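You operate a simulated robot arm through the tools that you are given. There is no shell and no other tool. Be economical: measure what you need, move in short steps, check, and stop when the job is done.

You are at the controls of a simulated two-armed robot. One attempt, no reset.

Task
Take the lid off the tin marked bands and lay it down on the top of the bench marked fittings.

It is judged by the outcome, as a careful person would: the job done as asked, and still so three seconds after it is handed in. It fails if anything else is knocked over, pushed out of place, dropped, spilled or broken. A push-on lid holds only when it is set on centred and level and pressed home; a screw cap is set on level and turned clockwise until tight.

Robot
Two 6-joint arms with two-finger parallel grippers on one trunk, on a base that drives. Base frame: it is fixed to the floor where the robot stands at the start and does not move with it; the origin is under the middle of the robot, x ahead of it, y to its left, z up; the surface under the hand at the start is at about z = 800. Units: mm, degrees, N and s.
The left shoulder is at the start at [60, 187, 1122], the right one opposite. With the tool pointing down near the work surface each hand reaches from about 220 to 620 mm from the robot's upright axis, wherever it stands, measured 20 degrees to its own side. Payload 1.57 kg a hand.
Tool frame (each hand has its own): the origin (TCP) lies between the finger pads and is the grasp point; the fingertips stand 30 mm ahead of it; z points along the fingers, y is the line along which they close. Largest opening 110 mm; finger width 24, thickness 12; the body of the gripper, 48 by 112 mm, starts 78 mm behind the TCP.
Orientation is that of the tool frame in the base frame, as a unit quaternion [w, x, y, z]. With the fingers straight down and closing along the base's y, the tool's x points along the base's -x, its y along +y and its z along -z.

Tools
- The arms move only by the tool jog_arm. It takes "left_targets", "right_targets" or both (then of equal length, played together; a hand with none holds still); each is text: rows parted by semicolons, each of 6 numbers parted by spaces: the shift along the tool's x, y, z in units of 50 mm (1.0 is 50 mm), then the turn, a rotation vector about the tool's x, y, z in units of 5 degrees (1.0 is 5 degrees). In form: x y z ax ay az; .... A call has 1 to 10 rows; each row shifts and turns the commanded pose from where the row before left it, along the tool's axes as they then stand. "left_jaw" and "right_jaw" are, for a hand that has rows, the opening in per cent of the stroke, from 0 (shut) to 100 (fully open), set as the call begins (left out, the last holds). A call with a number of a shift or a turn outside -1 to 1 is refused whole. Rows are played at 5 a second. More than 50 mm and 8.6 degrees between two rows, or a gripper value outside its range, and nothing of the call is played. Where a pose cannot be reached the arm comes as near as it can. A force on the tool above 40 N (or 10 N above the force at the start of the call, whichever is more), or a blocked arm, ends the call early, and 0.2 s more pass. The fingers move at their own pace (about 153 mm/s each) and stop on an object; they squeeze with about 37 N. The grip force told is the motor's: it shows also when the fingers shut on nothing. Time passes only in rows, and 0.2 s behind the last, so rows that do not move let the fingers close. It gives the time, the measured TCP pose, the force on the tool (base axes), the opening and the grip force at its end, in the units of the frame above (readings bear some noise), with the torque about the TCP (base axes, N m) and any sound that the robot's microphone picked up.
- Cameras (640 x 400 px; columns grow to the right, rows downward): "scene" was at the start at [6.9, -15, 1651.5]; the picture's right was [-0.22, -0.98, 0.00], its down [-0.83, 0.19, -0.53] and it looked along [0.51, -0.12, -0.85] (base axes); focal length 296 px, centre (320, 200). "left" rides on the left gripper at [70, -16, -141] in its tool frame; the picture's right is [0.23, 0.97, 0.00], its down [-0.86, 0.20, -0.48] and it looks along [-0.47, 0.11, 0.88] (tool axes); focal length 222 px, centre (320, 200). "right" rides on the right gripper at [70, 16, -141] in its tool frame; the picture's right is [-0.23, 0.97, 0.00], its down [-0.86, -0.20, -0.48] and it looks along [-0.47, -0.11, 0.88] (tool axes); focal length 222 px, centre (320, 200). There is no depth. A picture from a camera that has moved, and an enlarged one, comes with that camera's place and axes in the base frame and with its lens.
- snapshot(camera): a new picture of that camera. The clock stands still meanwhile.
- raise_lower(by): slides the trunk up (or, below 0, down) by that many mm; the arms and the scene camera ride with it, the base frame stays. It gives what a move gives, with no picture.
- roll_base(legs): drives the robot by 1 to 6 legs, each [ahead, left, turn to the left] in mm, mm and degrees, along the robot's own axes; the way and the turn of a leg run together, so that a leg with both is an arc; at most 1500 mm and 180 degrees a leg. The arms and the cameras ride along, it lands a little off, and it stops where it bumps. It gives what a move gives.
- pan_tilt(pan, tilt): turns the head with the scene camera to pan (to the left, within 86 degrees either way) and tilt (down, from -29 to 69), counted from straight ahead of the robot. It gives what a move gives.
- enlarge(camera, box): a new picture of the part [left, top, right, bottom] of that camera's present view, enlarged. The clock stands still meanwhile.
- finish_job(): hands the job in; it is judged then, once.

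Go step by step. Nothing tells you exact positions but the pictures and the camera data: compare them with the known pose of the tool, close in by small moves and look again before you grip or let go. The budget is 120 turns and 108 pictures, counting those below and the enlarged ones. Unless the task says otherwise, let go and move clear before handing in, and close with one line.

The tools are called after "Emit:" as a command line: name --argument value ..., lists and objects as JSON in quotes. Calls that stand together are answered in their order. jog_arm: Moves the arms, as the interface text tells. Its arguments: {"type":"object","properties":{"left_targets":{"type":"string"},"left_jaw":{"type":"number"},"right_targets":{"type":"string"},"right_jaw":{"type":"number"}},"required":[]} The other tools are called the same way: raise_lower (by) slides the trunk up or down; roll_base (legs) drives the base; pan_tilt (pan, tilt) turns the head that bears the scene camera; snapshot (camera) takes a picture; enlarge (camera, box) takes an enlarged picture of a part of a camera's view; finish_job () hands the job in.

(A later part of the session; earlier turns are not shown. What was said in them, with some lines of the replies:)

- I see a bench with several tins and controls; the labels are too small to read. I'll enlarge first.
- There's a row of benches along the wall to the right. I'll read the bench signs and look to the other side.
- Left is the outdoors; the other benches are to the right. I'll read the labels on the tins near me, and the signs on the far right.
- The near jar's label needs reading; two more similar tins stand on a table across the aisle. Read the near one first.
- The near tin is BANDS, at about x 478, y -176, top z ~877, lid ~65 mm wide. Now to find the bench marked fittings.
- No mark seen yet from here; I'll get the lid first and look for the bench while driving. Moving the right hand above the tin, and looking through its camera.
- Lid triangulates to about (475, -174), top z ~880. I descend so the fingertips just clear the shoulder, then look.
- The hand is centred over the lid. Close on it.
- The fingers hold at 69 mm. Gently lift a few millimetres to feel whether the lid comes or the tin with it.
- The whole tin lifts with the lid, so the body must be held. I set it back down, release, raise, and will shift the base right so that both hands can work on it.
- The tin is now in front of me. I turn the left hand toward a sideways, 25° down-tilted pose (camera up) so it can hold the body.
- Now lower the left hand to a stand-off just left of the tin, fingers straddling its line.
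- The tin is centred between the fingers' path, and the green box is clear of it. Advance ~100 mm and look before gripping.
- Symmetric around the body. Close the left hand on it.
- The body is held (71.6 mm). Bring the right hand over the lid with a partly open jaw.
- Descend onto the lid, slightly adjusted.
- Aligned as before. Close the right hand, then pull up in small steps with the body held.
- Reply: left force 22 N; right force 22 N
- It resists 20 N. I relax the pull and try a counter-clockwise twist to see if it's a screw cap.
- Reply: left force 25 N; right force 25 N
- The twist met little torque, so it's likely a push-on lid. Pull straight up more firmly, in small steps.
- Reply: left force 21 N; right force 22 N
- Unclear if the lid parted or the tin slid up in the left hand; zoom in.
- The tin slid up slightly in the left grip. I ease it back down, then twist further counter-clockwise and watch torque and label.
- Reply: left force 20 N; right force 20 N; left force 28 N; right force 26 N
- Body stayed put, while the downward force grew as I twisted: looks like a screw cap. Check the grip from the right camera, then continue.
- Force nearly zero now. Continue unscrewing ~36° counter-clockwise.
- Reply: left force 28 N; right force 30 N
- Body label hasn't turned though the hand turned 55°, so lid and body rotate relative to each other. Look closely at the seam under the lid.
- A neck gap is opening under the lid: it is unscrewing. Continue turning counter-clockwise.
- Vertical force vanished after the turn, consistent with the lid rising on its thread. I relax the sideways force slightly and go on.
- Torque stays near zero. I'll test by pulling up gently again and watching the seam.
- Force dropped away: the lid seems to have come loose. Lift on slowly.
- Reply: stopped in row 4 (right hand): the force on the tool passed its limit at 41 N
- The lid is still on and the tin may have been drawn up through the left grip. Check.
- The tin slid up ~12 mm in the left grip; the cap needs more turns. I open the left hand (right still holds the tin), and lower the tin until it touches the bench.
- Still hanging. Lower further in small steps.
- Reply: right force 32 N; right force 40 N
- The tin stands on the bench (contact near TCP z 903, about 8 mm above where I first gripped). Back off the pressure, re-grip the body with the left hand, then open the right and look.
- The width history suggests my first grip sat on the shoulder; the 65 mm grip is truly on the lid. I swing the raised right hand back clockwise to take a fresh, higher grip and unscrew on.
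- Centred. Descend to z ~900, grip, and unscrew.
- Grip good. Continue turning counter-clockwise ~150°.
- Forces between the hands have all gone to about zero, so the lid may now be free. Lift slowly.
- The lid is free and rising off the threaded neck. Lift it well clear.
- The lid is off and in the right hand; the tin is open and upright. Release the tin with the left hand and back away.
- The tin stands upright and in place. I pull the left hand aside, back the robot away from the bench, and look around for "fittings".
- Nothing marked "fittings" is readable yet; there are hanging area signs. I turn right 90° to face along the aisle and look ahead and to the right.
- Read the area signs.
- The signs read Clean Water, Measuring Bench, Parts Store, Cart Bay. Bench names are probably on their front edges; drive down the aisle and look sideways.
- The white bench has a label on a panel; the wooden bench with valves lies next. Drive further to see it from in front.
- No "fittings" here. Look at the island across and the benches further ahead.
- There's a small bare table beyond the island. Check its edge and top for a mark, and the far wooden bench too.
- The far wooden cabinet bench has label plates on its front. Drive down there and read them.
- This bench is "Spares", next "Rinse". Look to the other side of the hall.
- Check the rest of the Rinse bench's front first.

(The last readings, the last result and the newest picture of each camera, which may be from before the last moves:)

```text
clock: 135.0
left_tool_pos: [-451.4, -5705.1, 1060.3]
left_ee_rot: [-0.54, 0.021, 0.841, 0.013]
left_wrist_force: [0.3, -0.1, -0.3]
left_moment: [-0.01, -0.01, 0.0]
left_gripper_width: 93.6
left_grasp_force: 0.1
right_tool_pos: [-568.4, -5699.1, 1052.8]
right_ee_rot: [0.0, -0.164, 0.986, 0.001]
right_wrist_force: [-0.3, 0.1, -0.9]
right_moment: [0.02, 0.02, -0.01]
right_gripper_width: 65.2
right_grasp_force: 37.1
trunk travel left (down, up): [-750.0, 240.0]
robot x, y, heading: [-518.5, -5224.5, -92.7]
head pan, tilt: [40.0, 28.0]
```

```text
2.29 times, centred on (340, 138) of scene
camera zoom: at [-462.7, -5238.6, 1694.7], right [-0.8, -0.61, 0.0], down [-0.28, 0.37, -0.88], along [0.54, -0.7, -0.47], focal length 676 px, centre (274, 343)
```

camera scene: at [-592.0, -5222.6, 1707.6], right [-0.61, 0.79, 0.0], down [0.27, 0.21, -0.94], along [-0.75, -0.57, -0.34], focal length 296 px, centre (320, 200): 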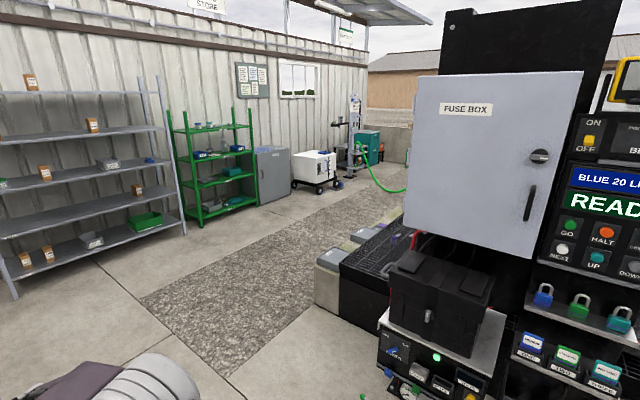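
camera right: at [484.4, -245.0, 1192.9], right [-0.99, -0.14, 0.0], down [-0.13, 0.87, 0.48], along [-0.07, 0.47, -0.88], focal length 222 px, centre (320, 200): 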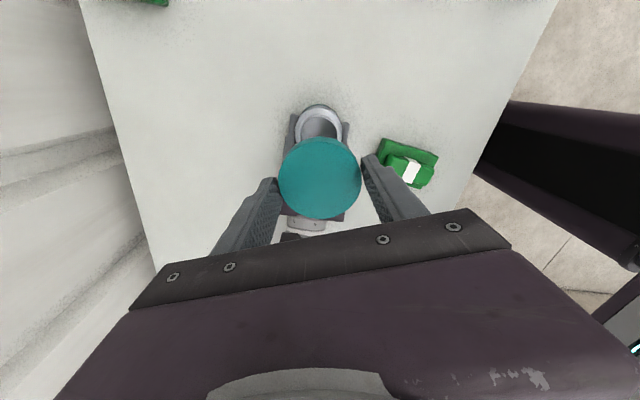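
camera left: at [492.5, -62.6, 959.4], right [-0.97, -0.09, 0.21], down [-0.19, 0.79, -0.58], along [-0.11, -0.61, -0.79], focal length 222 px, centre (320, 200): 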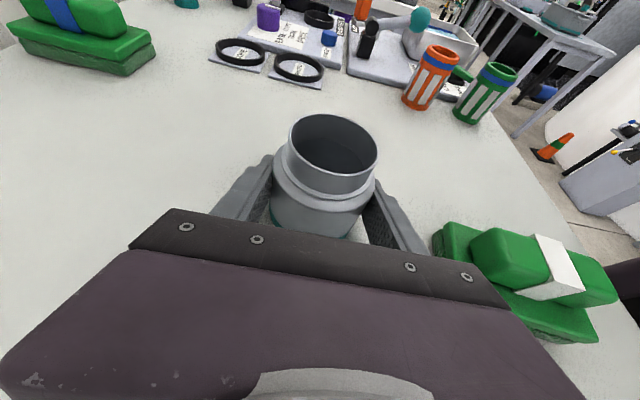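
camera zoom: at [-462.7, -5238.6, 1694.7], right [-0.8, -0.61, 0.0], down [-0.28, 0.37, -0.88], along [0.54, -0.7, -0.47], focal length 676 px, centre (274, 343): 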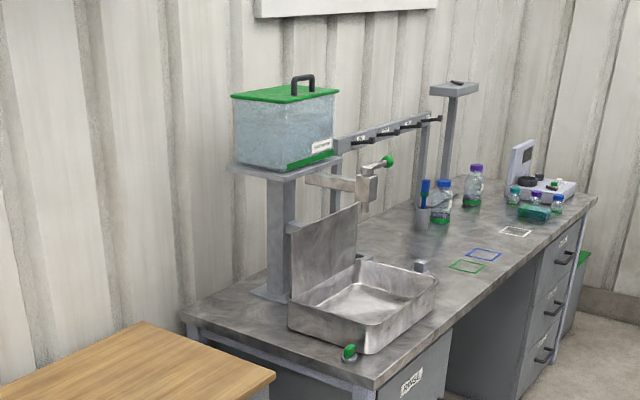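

Emit:
enlarge --camera "scene" --box '[412, 145, 476, 185]'

Emit:
roll_base --legs '[[0, 0, 90], [0, 0, 90]]'

Emit:
pan_tilt --pan -35 --tilt 25

Emit:
snapshot --camera "scene"

```text
10.00 times, centred on (444, 165) of scene
camera zoom: at [-462.7, -5238.6, 1694.7], right [-0.8, -0.61, 0.0], down [-0.28, 0.37, -0.88], along [0.54, -0.7, -0.47], focal length 2956 px, centre (-920, 550)
```

zoom: 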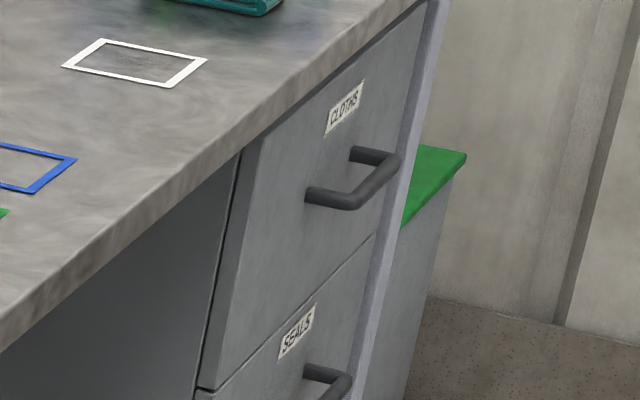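

```text
clock: 143.1
left_tool_pos: [-598.3, -4748.0, 1061.1]
left_ee_rot: [0.008, 0.841, -0.014, 0.54]
left_wrist_force: [0.1, 0.2, 1.0]
left_moment: [0.0, 0.03, -0.01]
left_gripper_width: 93.7
left_grasp_force: 0.1
right_tool_pos: [-482.1, -4751.5, 1052.7]
right_ee_rot: [0.002, 0.985, 0.172, 0.0]
right_wrist_force: [-0.9, 0.8, -0.3]
right_moment: [0.04, 0.03, -0.06]
right_gripper_width: 65.3
right_grasp_force: 37.1
trunk travel left (down, up): [-750.0, 240.0]
robot x, y, heading: [-521.0, -5225.2, 88.4]
head pan, tilt: [40.0, 28.0]
```

```text
clock: 144.6
left_tool_pos: [-598.3, -4747.5, 1061.5]
left_ee_rot: [0.007, 0.841, -0.012, 0.541]
left_wrist_force: [-0.7, 0.9, 0.3]
left_moment: [-0.01, 0.01, 0.02]
left_gripper_width: 93.5
left_grasp_force: 0.0
right_tool_pos: [-481.6, -4752.0, 1052.6]
right_ee_rot: [0.001, 0.985, 0.173, 0.0]
right_wrist_force: [-0.2, -0.5, -0.3]
right_moment: [-0.03, 0.0, -0.01]
right_gripper_width: 64.9
right_grasp_force: 37.2
trunk travel left (down, up): [-750.0, 240.0]
robot x, y, heading: [-517.9, -5224.3, 88.3]
head pan, tilt: [-35.0, 25.0]
```

```text
10 pictures are left
camera scene: at [-467.7, -5211.4, 1699.5], right [0.8, -0.6, 0.0], down [-0.25, -0.34, -0.91], along [0.54, 0.73, -0.42], focal length 296 px, centre (320, 200)
```

scene: 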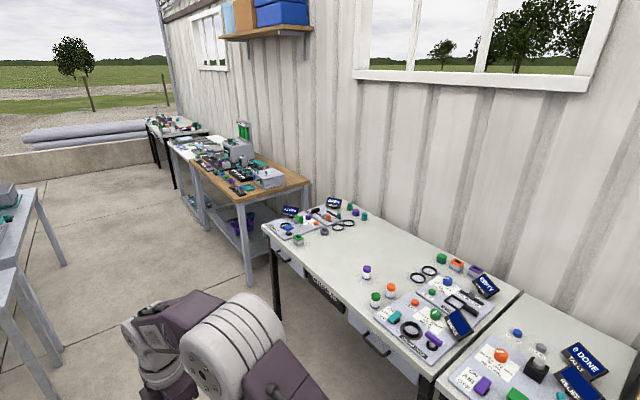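

The measuring bench has a name plate on its front edge. Read it.

Emit:
enlarge --camera "scene" --box '[272, 255, 400, 335]'

Emit:
enlarge --camera "scene" --box '[140, 110, 236, 170]'

```text
5.00 times, centred on (336, 295) of scene
camera zoom: at [-467.7, -5211.4, 1699.5], right [0.8, -0.6, 0.0], down [-0.25, -0.34, -0.91], along [0.54, 0.73, -0.42], focal length 1478 px, centre (240, -275)
```

zoom: 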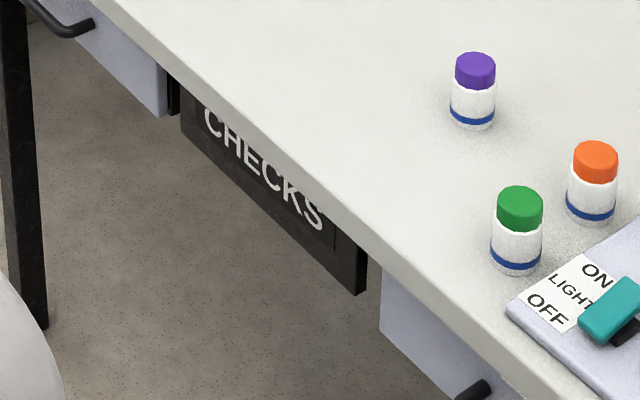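

```text
6.67 times, centred on (188, 140) of scene
camera zoom: at [-467.7, -5211.4, 1699.5], right [0.8, -0.6, 0.0], down [-0.25, -0.34, -0.91], along [0.54, 0.73, -0.42], focal length 1971 px, centre (1200, 600)
```

zoom: 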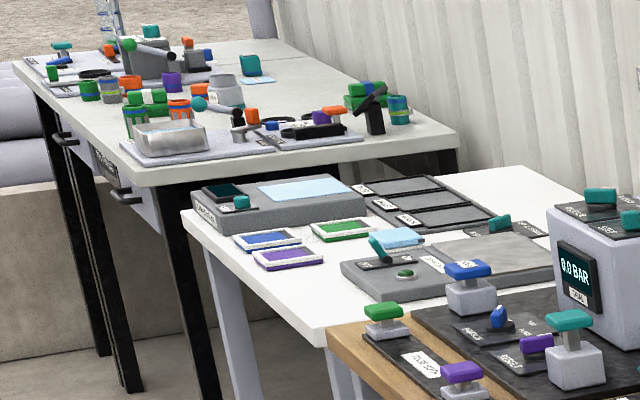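

The starting bench is the same type and has a plate too under its front edge. Zoom on it.

Emit:
enlarge --camera "scene" --box '[146, 124, 170, 139]'

```text
16.00 times, centred on (158, 132) of scene
camera zoom: at [-467.7, -5211.4, 1699.5], right [0.8, -0.6, 0.0], down [-0.25, -0.34, -0.91], along [0.54, 0.73, -0.42], focal length 4730 px, centre (2912, 1296)
```

zoom: 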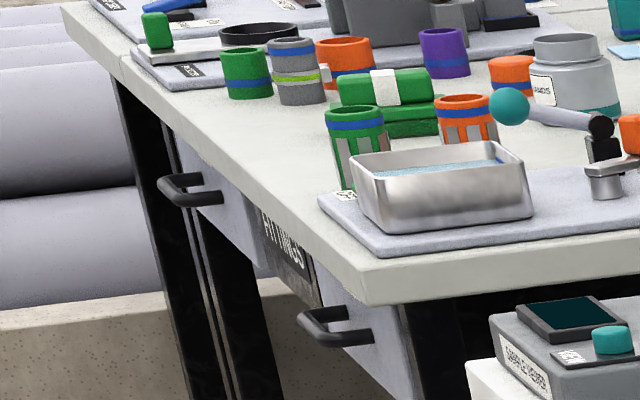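

It reads FITTINGS: it's the bench where the tin stands. Drive back there, holding the lid.

Emit:
roll_base --legs '[[0, 0, 1.7], [1400, -70, 0], [500, 0, 0]]'

```text
clock: 154.5
left_tool_pos: [-580.5, -2855.0, 1062.2]
left_ee_rot: [-0.007, 0.841, 0.009, 0.541]
left_wrist_force: [0.4, 0.0, -0.4]
left_moment: [0.01, -0.02, -0.02]
left_gripper_width: 93.6
left_grasp_force: 0.0
right_tool_pos: [-463.9, -2854.9, 1052.7]
right_ee_rot: [0.0, 0.98, 0.199, 0.002]
right_wrist_force: [-0.2, -0.1, 0.2]
right_moment: [-0.03, -0.01, 0.0]
right_gripper_width: 65.3
right_grasp_force: 36.9
trunk travel left (down, up): [-750.0, 240.0]
robot x, y, heading: [-478.9, -3327.9, 91.2]
head pan, tilt: [-35.0, 25.0]
```

Emit:
roll_base --legs '[[0, 0, -1.2], [1500, 0, 0]]'

Emit:
roll_base --legs '[[1500, 0, 0]]'

```text
clock: 162.2
left_tool_pos: [-562.0, -1377.4, 1061.1]
left_ee_rot: [0.002, 0.841, -0.005, 0.541]
left_wrist_force: [0.1, -0.7, -0.6]
left_moment: [0.01, 0.01, 0.0]
left_gripper_width: 93.7
left_grasp_force: 0.0
right_tool_pos: [-446.2, -1379.7, 1053.5]
right_ee_rot: [0.001, 0.983, 0.183, 0.0]
right_wrist_force: [-0.8, -0.9, -0.3]
right_moment: [0.01, -0.02, 0.04]
right_gripper_width: 64.9
right_grasp_force: 37.4
trunk travel left (down, up): [-750.0, 240.0]
robot x, y, heading: [-477.3, -1853.3, 89.4]
head pan, tilt: [-35.0, 25.0]
```

```text
clock: 169.7
left_tool_pos: [-556.3, 139.0, 1061.8]
left_ee_rot: [0.001, 0.841, -0.002, 0.541]
left_wrist_force: [-0.3, -0.4, 0.1]
left_moment: [0.0, -0.01, -0.02]
left_gripper_width: 93.5
left_grasp_force: 0.1
right_tool_pos: [-440.7, 137.8, 1052.8]
right_ee_rot: [0.001, 0.983, 0.186, 0.0]
right_wrist_force: [0.1, -0.9, -0.2]
right_moment: [0.01, -0.02, 0.02]
right_gripper_width: 65.3
right_grasp_force: 37.1
trunk travel left (down, up): [-750.0, 240.0]
robot x, y, heading: [-464.3, -338.4, 90.1]
head pan, tilt: [-35.0, 25.0]
```

Emit:
roll_base --legs '[[200, 0, 0], [0, 0, -90]]'

Emit:
pan_tilt --pan 0 --tilt 50

Emit:
snapshot --camera "scene"

```text
clock: 175.1
left_tool_pos: [10.9, -53.0, 1060.7]
left_ee_rot: [-0.386, -0.589, 0.6, -0.379]
left_wrist_force: [0.2, -0.2, 0.6]
left_moment: [-0.01, 0.01, 0.03]
left_gripper_width: 93.6
left_grasp_force: 0.0
right_tool_pos: [8.6, -169.0, 1051.8]
right_ee_rot: [0.0, 0.823, -0.568, 0.0]
right_wrist_force: [-1.2, -0.1, -0.8]
right_moment: [0.04, 0.0, 0.0]
right_gripper_width: 65.4
right_grasp_force: 37.5
trunk travel left (down, up): [-750.0, 240.0]
robot x, y, heading: [-466.8, -137.2, -0.8]
head pan, tilt: [-35.0, 25.0]
```

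```text
clock: 176.1
left_tool_pos: [11.3, -53.1, 1061.0]
left_ee_rot: [-0.386, -0.59, 0.6, -0.379]
left_wrist_force: [-1.1, 0.6, -1.0]
left_moment: [0.01, -0.02, 0.0]
left_gripper_width: 93.6
left_grasp_force: 0.1
right_tool_pos: [8.7, -169.7, 1052.0]
right_ee_rot: [0.0, 0.823, -0.569, -0.001]
right_wrist_force: [0.5, -0.2, 0.0]
right_moment: [0.0, 0.0, 0.03]
right_gripper_width: 65.2
right_grasp_force: 37.0
trunk travel left (down, up): [-750.0, 240.0]
robot x, y, heading: [-466.2, -135.0, -1.1]
head pan, tilt: [0.0, 50.0]
```

```text
6 pictures are left
camera scene: at [-449.0, -136.6, 1662.0], right [-0.02, -1.0, 0.0], down [-0.77, 0.01, -0.64], along [0.64, -0.01, -0.77], focal length 296 px, centre (320, 200)
```

scene: 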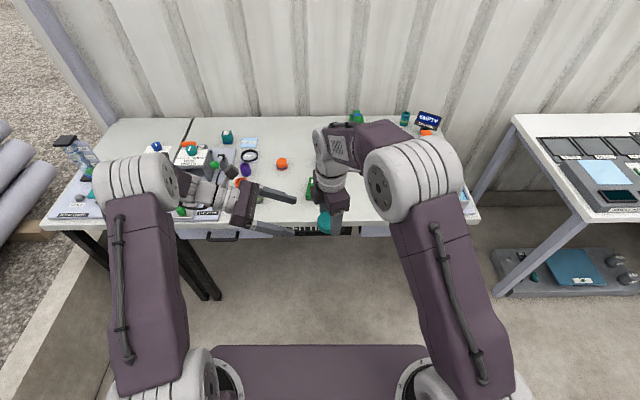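

In front of the bench again. Square up, drive in, and shift left to the start position.

Emit:
roll_base --legs '[[0, 0, 1.1], [455, 0, 0], [0, 135, 0]]'

```text
clock: 180.1
left_tool_pos: [456.4, 84.0, 1061.6]
left_ee_rot: [-0.384, -0.592, 0.598, -0.38]
left_wrist_force: [-1.0, -0.6, 1.4]
left_moment: [-0.02, 0.01, 0.01]
left_gripper_width: 93.5
left_grasp_force: 0.0
right_tool_pos: [454.0, -32.1, 1052.9]
right_ee_rot: [0.001, 0.824, -0.566, -0.001]
right_wrist_force: [-0.7, -0.1, 0.0]
right_moment: [0.0, 0.01, 0.0]
right_gripper_width: 65.3
right_grasp_force: 37.2
trunk travel left (down, up): [-750.0, 240.0]
robot x, y, heading: [-19.9, -4.3, -0.8]
head pan, tilt: [0.0, 50.0]
```

Move the lid over an empty patch (x 555, y -88), lower partway, and check.

Emit:
jog_arm --right_targets "0.59 -0.494 0 0 0 0;0.59 -0.494 0 0 0 0;0.59 -0.494 0 0 0 0;0 0 0.8 0 0 0;0 0 0.8 0 0 0;0 0 0 0 0 0"

Emit:
snapshot --camera "right"

```text
clock: 181.5
left_tool_pos: [455.1, 84.9, 1060.5]
left_ee_rot: [-0.384, -0.592, 0.598, -0.381]
left_wrist_force: [-0.2, -0.3, 0.5]
left_moment: [0.03, -0.05, 0.01]
left_gripper_width: 93.0
left_grasp_force: 0.0
right_tool_pos: [555.1, -85.5, 971.4]
right_ee_rot: [0.001, 0.824, -0.566, 0.0]
right_wrist_force: [0.0, 0.2, 0.5]
right_moment: [0.01, -0.01, -0.02]
right_gripper_width: 65.1
right_grasp_force: 37.0
trunk travel left (down, up): [-750.0, 240.0]
robot x, y, heading: [-19.8, -3.0, -0.6]
head pan, tilt: [0.0, 50.0]
```

```text
5 pictures are left
camera right: at [564.3, -156.7, 1111.7], right [-0.99, -0.14, 0.0], down [-0.12, 0.87, 0.48], along [-0.07, 0.47, -0.88], focal length 222 px, centre (320, 200)
```

right: 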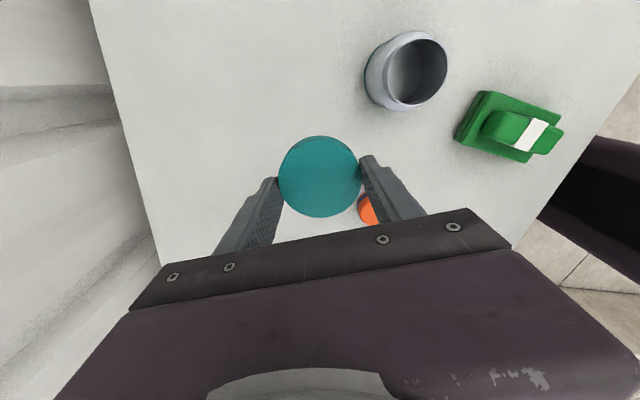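

The patch is clear. Lower to just above the surface, then by small steps until contact.

Emit:
jog_arm --right_targets "0 0 0.8 0 0 0;0 0 0.8 0 0 0;0 0 0.7 0 0 0;0 0 0 0 0 0"

Emit:
jog_arm --right_targets "0 0 0.06 0 0 0;0 0 0.06 0 0 0;0 0 0.06 0 0 0;0 0 0 0 0 0"

```text
clock: 182.5
left_tool_pos: [455.4, 85.1, 1060.9]
left_ee_rot: [-0.385, -0.591, 0.598, -0.381]
left_wrist_force: [-0.8, 0.4, -0.4]
left_moment: [0.01, 0.0, 0.01]
left_gripper_width: 93.5
left_grasp_force: 0.1
right_tool_pos: [554.9, -86.3, 858.2]
right_ee_rot: [0.002, 0.823, -0.567, 0.001]
right_wrist_force: [-0.1, 0.5, 0.3]
right_moment: [0.05, 0.03, 0.01]
right_gripper_width: 65.1
right_grasp_force: 37.0
trunk travel left (down, up): [-750.0, 240.0]
robot x, y, heading: [-21.8, -1.2, -0.8]
head pan, tilt: [0.0, 50.0]
```

```text
clock: 183.5
left_tool_pos: [456.2, 85.4, 1060.9]
left_ee_rot: [-0.384, -0.592, 0.597, -0.382]
left_wrist_force: [0.4, 0.0, -0.2]
left_moment: [-0.01, 0.01, -0.02]
left_gripper_width: 93.6
left_grasp_force: 0.1
right_tool_pos: [550.8, -87.3, 849.3]
right_ee_rot: [0.001, 0.824, -0.567, 0.0]
right_wrist_force: [0.1, 0.2, -0.9]
right_moment: [0.01, -0.01, -0.01]
right_gripper_width: 65.1
right_grasp_force: 37.2
trunk travel left (down, up): [-750.0, 240.0]
robot x, y, heading: [-20.6, -2.0, -0.6]
head pan, tilt: [0.0, 50.0]
```

Emit:
jog_arm --right_targets "0 0 0.05 0 0 0;0 0 0.05 0 0 0;0 0 0 0 0 0"

Emit:
jog_arm --right_targets "0 0 0.04 0 0 0;0 0 0.04 0 0 0;0 0 0 0 0 0"

```text
clock: 184.3
left_tool_pos: [455.7, 86.2, 1061.9]
left_ee_rot: [-0.384, -0.592, 0.598, -0.381]
left_wrist_force: [0.2, 0.0, 0.0]
left_moment: [-0.02, 0.0, -0.01]
left_gripper_width: 93.8
left_grasp_force: 0.1
right_tool_pos: [551.3, -87.5, 847.3]
right_ee_rot: [0.0, 0.824, -0.566, 0.0]
right_wrist_force: [1.3, 0.3, -0.1]
right_moment: [-0.03, -0.01, 0.05]
right_gripper_width: 65.3
right_grasp_force: 37.0
right hand out of reach, approached as far as the arm can: row 1
trunk travel left (down, up): [-750.0, 240.0]
robot x, y, heading: [-20.8, -1.8, -0.7]
head pan, tilt: [0.0, 50.0]
```

```text
clock: 185.1
left_tool_pos: [454.5, 85.2, 1061.4]
left_ee_rot: [-0.385, -0.591, 0.598, -0.38]
left_wrist_force: [-0.6, 0.5, -0.1]
left_moment: [-0.01, 0.01, 0.03]
left_gripper_width: 93.4
left_grasp_force: 0.1
right_tool_pos: [550.7, -88.5, 843.5]
right_ee_rot: [0.002, 0.824, -0.566, 0.0]
right_wrist_force: [-0.1, -0.8, -0.3]
right_moment: [0.02, 0.0, 0.01]
right_gripper_width: 65.1
right_grasp_force: 37.4
trunk travel left (down, up): [-750.0, 240.0]
robot x, y, heading: [-21.6, -2.8, -0.5]
head pan, tilt: [0.0, 50.0]
```

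At the edge of reach; I use the trunk for the last millimetres.

Emit:
raise_lower --by -5

Emit:
raise_lower --by -2

```text
clock: 185.6
left_tool_pos: [455.8, 85.4, 1056.4]
left_ee_rot: [-0.384, -0.592, 0.598, -0.381]
left_wrist_force: [-0.3, 1.0, 0.5]
left_moment: [0.01, 0.04, 0.01]
left_gripper_width: 93.7
left_grasp_force: 0.0
right_tool_pos: [550.8, -86.8, 838.5]
right_ee_rot: [0.001, 0.824, -0.567, 0.001]
right_wrist_force: [-0.7, -0.1, -0.3]
right_moment: [0.04, 0.02, 0.01]
right_gripper_width: 65.1
right_grasp_force: 37.0
trunk travel left (down, up): [-745.0, 245.0]
robot x, y, heading: [-22.2, -2.5, -0.4]
head pan, tilt: [0.0, 50.0]
```

```text
clock: 186.1
left_tool_pos: [455.5, 84.8, 1053.5]
left_ee_rot: [-0.384, -0.592, 0.598, -0.381]
left_wrist_force: [-0.4, 0.0, 0.3]
left_moment: [0.01, 0.04, -0.02]
left_gripper_width: 93.6
left_grasp_force: 0.2
right_tool_pos: [550.4, -87.6, 835.2]
right_ee_rot: [0.0, 0.824, -0.566, 0.001]
right_wrist_force: [0.5, 0.0, -0.5]
right_moment: [-0.02, 0.0, 0.05]
right_gripper_width: 65.0
right_grasp_force: 37.2
trunk travel left (down, up): [-743.0, 247.0]
robot x, y, heading: [-21.6, -3.5, -0.5]
head pan, tilt: [0.0, 50.0]
```

Emit:
raise_lower --by -1.5

Emit:
raise_lower --by -1.5

Emit:
enlarge --camera "right" --box '[200, 100, 440, 250]'

```text
clock: 186.6
left_tool_pos: [454.9, 84.8, 1052.8]
left_ee_rot: [-0.384, -0.592, 0.598, -0.381]
left_wrist_force: [-0.9, 0.5, 0.0]
left_moment: [-0.01, 0.01, 0.0]
left_gripper_width: 93.6
left_grasp_force: 0.0
right_tool_pos: [550.6, -87.2, 833.6]
right_ee_rot: [0.0, 0.824, -0.566, 0.001]
right_wrist_force: [1.1, 0.0, -0.2]
right_moment: [0.01, -0.01, -0.03]
right_gripper_width: 65.5
right_grasp_force: 36.8
trunk travel left (down, up): [-742.0, 248.0]
robot x, y, heading: [-19.5, -1.9, -0.2]
head pan, tilt: [0.0, 50.0]
```

```text
clock: 187.1
left_tool_pos: [454.2, 86.3, 1052.5]
left_ee_rot: [-0.384, -0.591, 0.599, -0.381]
left_wrist_force: [0.0, 0.6, -1.1]
left_moment: [0.02, -0.01, -0.04]
left_gripper_width: 93.6
left_grasp_force: 0.0
right_tool_pos: [550.6, -87.6, 833.8]
right_ee_rot: [-0.001, 0.824, -0.567, 0.001]
right_wrist_force: [0.3, -0.7, 7.7]
right_moment: [-0.13, 0.12, -0.03]
right_gripper_width: 65.4
right_grasp_force: 36.8
trunk travel left (down, up): [-740.0, 250.0]
robot x, y, heading: [-19.8, -3.8, -0.3]
head pan, tilt: [0.0, 50.0]
```

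```text
2.67 times, centred on (320, 175) of right
camera zoom: at [559.6, -159.4, 973.7], right [-0.99, -0.14, 0.0], down [-0.12, 0.87, 0.48], along [-0.06, 0.47, -0.88], focal length 592 px, centre (320, 267)
```

zoom: 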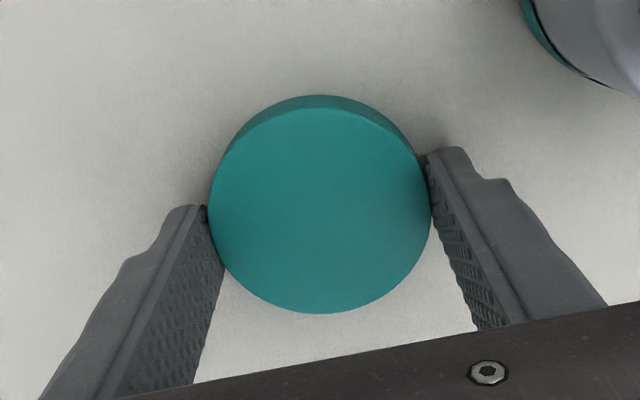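

The lid rests on the bench (8 N contact) well clear of the tin. Release with a modest opening, then rise straight up.

Emit:
jog_arm --right_targets "0 0 0 0 0 0;0 0 0 0 0 0;0 0 0 0 0 0" --right_jaw 76

Emit:
jog_arm --right_targets "0 0 -0.2 0 0 0;0 0 -0.6 0 0 0;0 0 -0.9 0 0 0;0 0 -0.9 0 0 0;0 0 -0.9 0 0 0;0 0 0 0 0 0"

Emit:
snapshot --camera "right"

Emit:
pan_tilt --pan -5 --tilt 58

Emit:
snapshot --camera "scene"

```text
clock: 187.9
left_tool_pos: [454.9, 85.4, 1050.8]
left_ee_rot: [-0.385, -0.591, 0.598, -0.38]
left_wrist_force: [-0.6, -0.2, -0.7]
left_moment: [0.01, -0.01, -0.04]
left_gripper_width: 93.5
left_grasp_force: 0.0
right_tool_pos: [550.0, -87.8, 832.2]
right_ee_rot: [0.001, 0.825, -0.565, 0.001]
right_wrist_force: [-0.6, -0.4, 0.6]
right_moment: [-0.01, -0.01, -0.01]
right_gripper_width: 83.5
right_grasp_force: 0.1
trunk travel left (down, up): [-740.0, 250.0]
robot x, y, heading: [-25.4, 0.2, -0.4]
head pan, tilt: [0.0, 50.0]
```

```text
clock: 189.3
left_tool_pos: [455.3, 85.2, 1051.2]
left_ee_rot: [-0.385, -0.591, 0.598, -0.38]
left_wrist_force: [0.2, -0.4, -0.6]
left_moment: [0.0, -0.01, 0.02]
left_gripper_width: 93.5
left_grasp_force: 0.0
right_tool_pos: [552.6, -85.8, 1007.1]
right_ee_rot: [0.001, 0.824, -0.566, -0.001]
right_wrist_force: [0.3, 0.3, -0.2]
right_moment: [0.02, -0.02, -0.05]
right_gripper_width: 83.6
right_grasp_force: 0.1
trunk travel left (down, up): [-740.0, 250.0]
robot x, y, heading: [-21.6, -2.7, -0.5]
head pan, tilt: [0.0, 50.0]
```

```text
3 pictures are left
camera right: at [561.8, -158.1, 1146.8], right [-0.99, -0.14, 0.0], down [-0.12, 0.87, 0.48], along [-0.07, 0.47, -0.88], focal length 222 px, centre (320, 200)
```

right: 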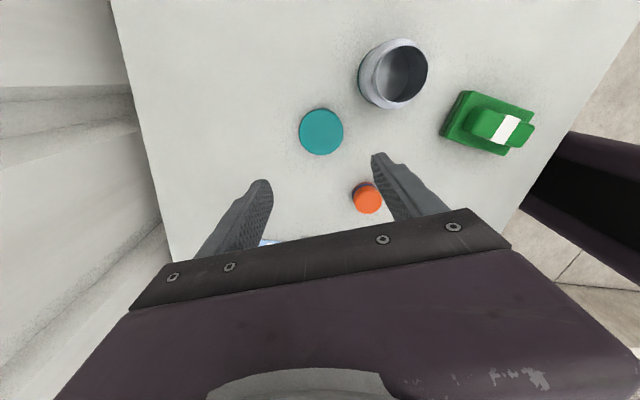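

```text
clock: 190.0
left_tool_pos: [455.2, 85.4, 1051.6]
left_ee_rot: [-0.384, -0.592, 0.598, -0.381]
left_wrist_force: [0.1, 0.0, 0.0]
left_moment: [-0.01, 0.0, 0.0]
left_gripper_width: 93.3
left_grasp_force: 0.1
right_tool_pos: [552.6, -85.4, 1006.7]
right_ee_rot: [0.001, 0.824, -0.567, 0.001]
right_wrist_force: [0.6, -0.8, 0.6]
right_moment: [0.01, 0.02, 0.01]
right_gripper_width: 83.6
right_grasp_force: 0.0
trunk travel left (down, up): [-740.0, 250.0]
robot x, y, heading: [-24.8, -3.2, -0.6]
head pan, tilt: [-5.0, 58.0]
```

```text
2 pictures are left
camera scene: at [-12.2, -7.1, 1641.8], right [-0.1, -1.0, 0.0], down [-0.84, 0.08, -0.53], along [0.53, -0.05, -0.85], focal length 296 px, centre (320, 200)
```

scene: 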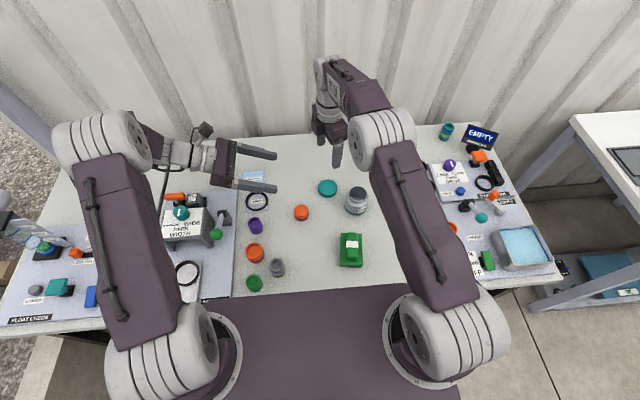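

The lid lies flat on the bench marked FITTINGS, the tin stands upright in its place, and both hands are clear with nothing else disturbed. I'm handing in now.

Emit:
finish_job

```text
The job is handed in.
```

The lid of the BANDS tin is off and lying flat on top of the FITTINGS bench, next to the tin, which is open and upright where it stood.
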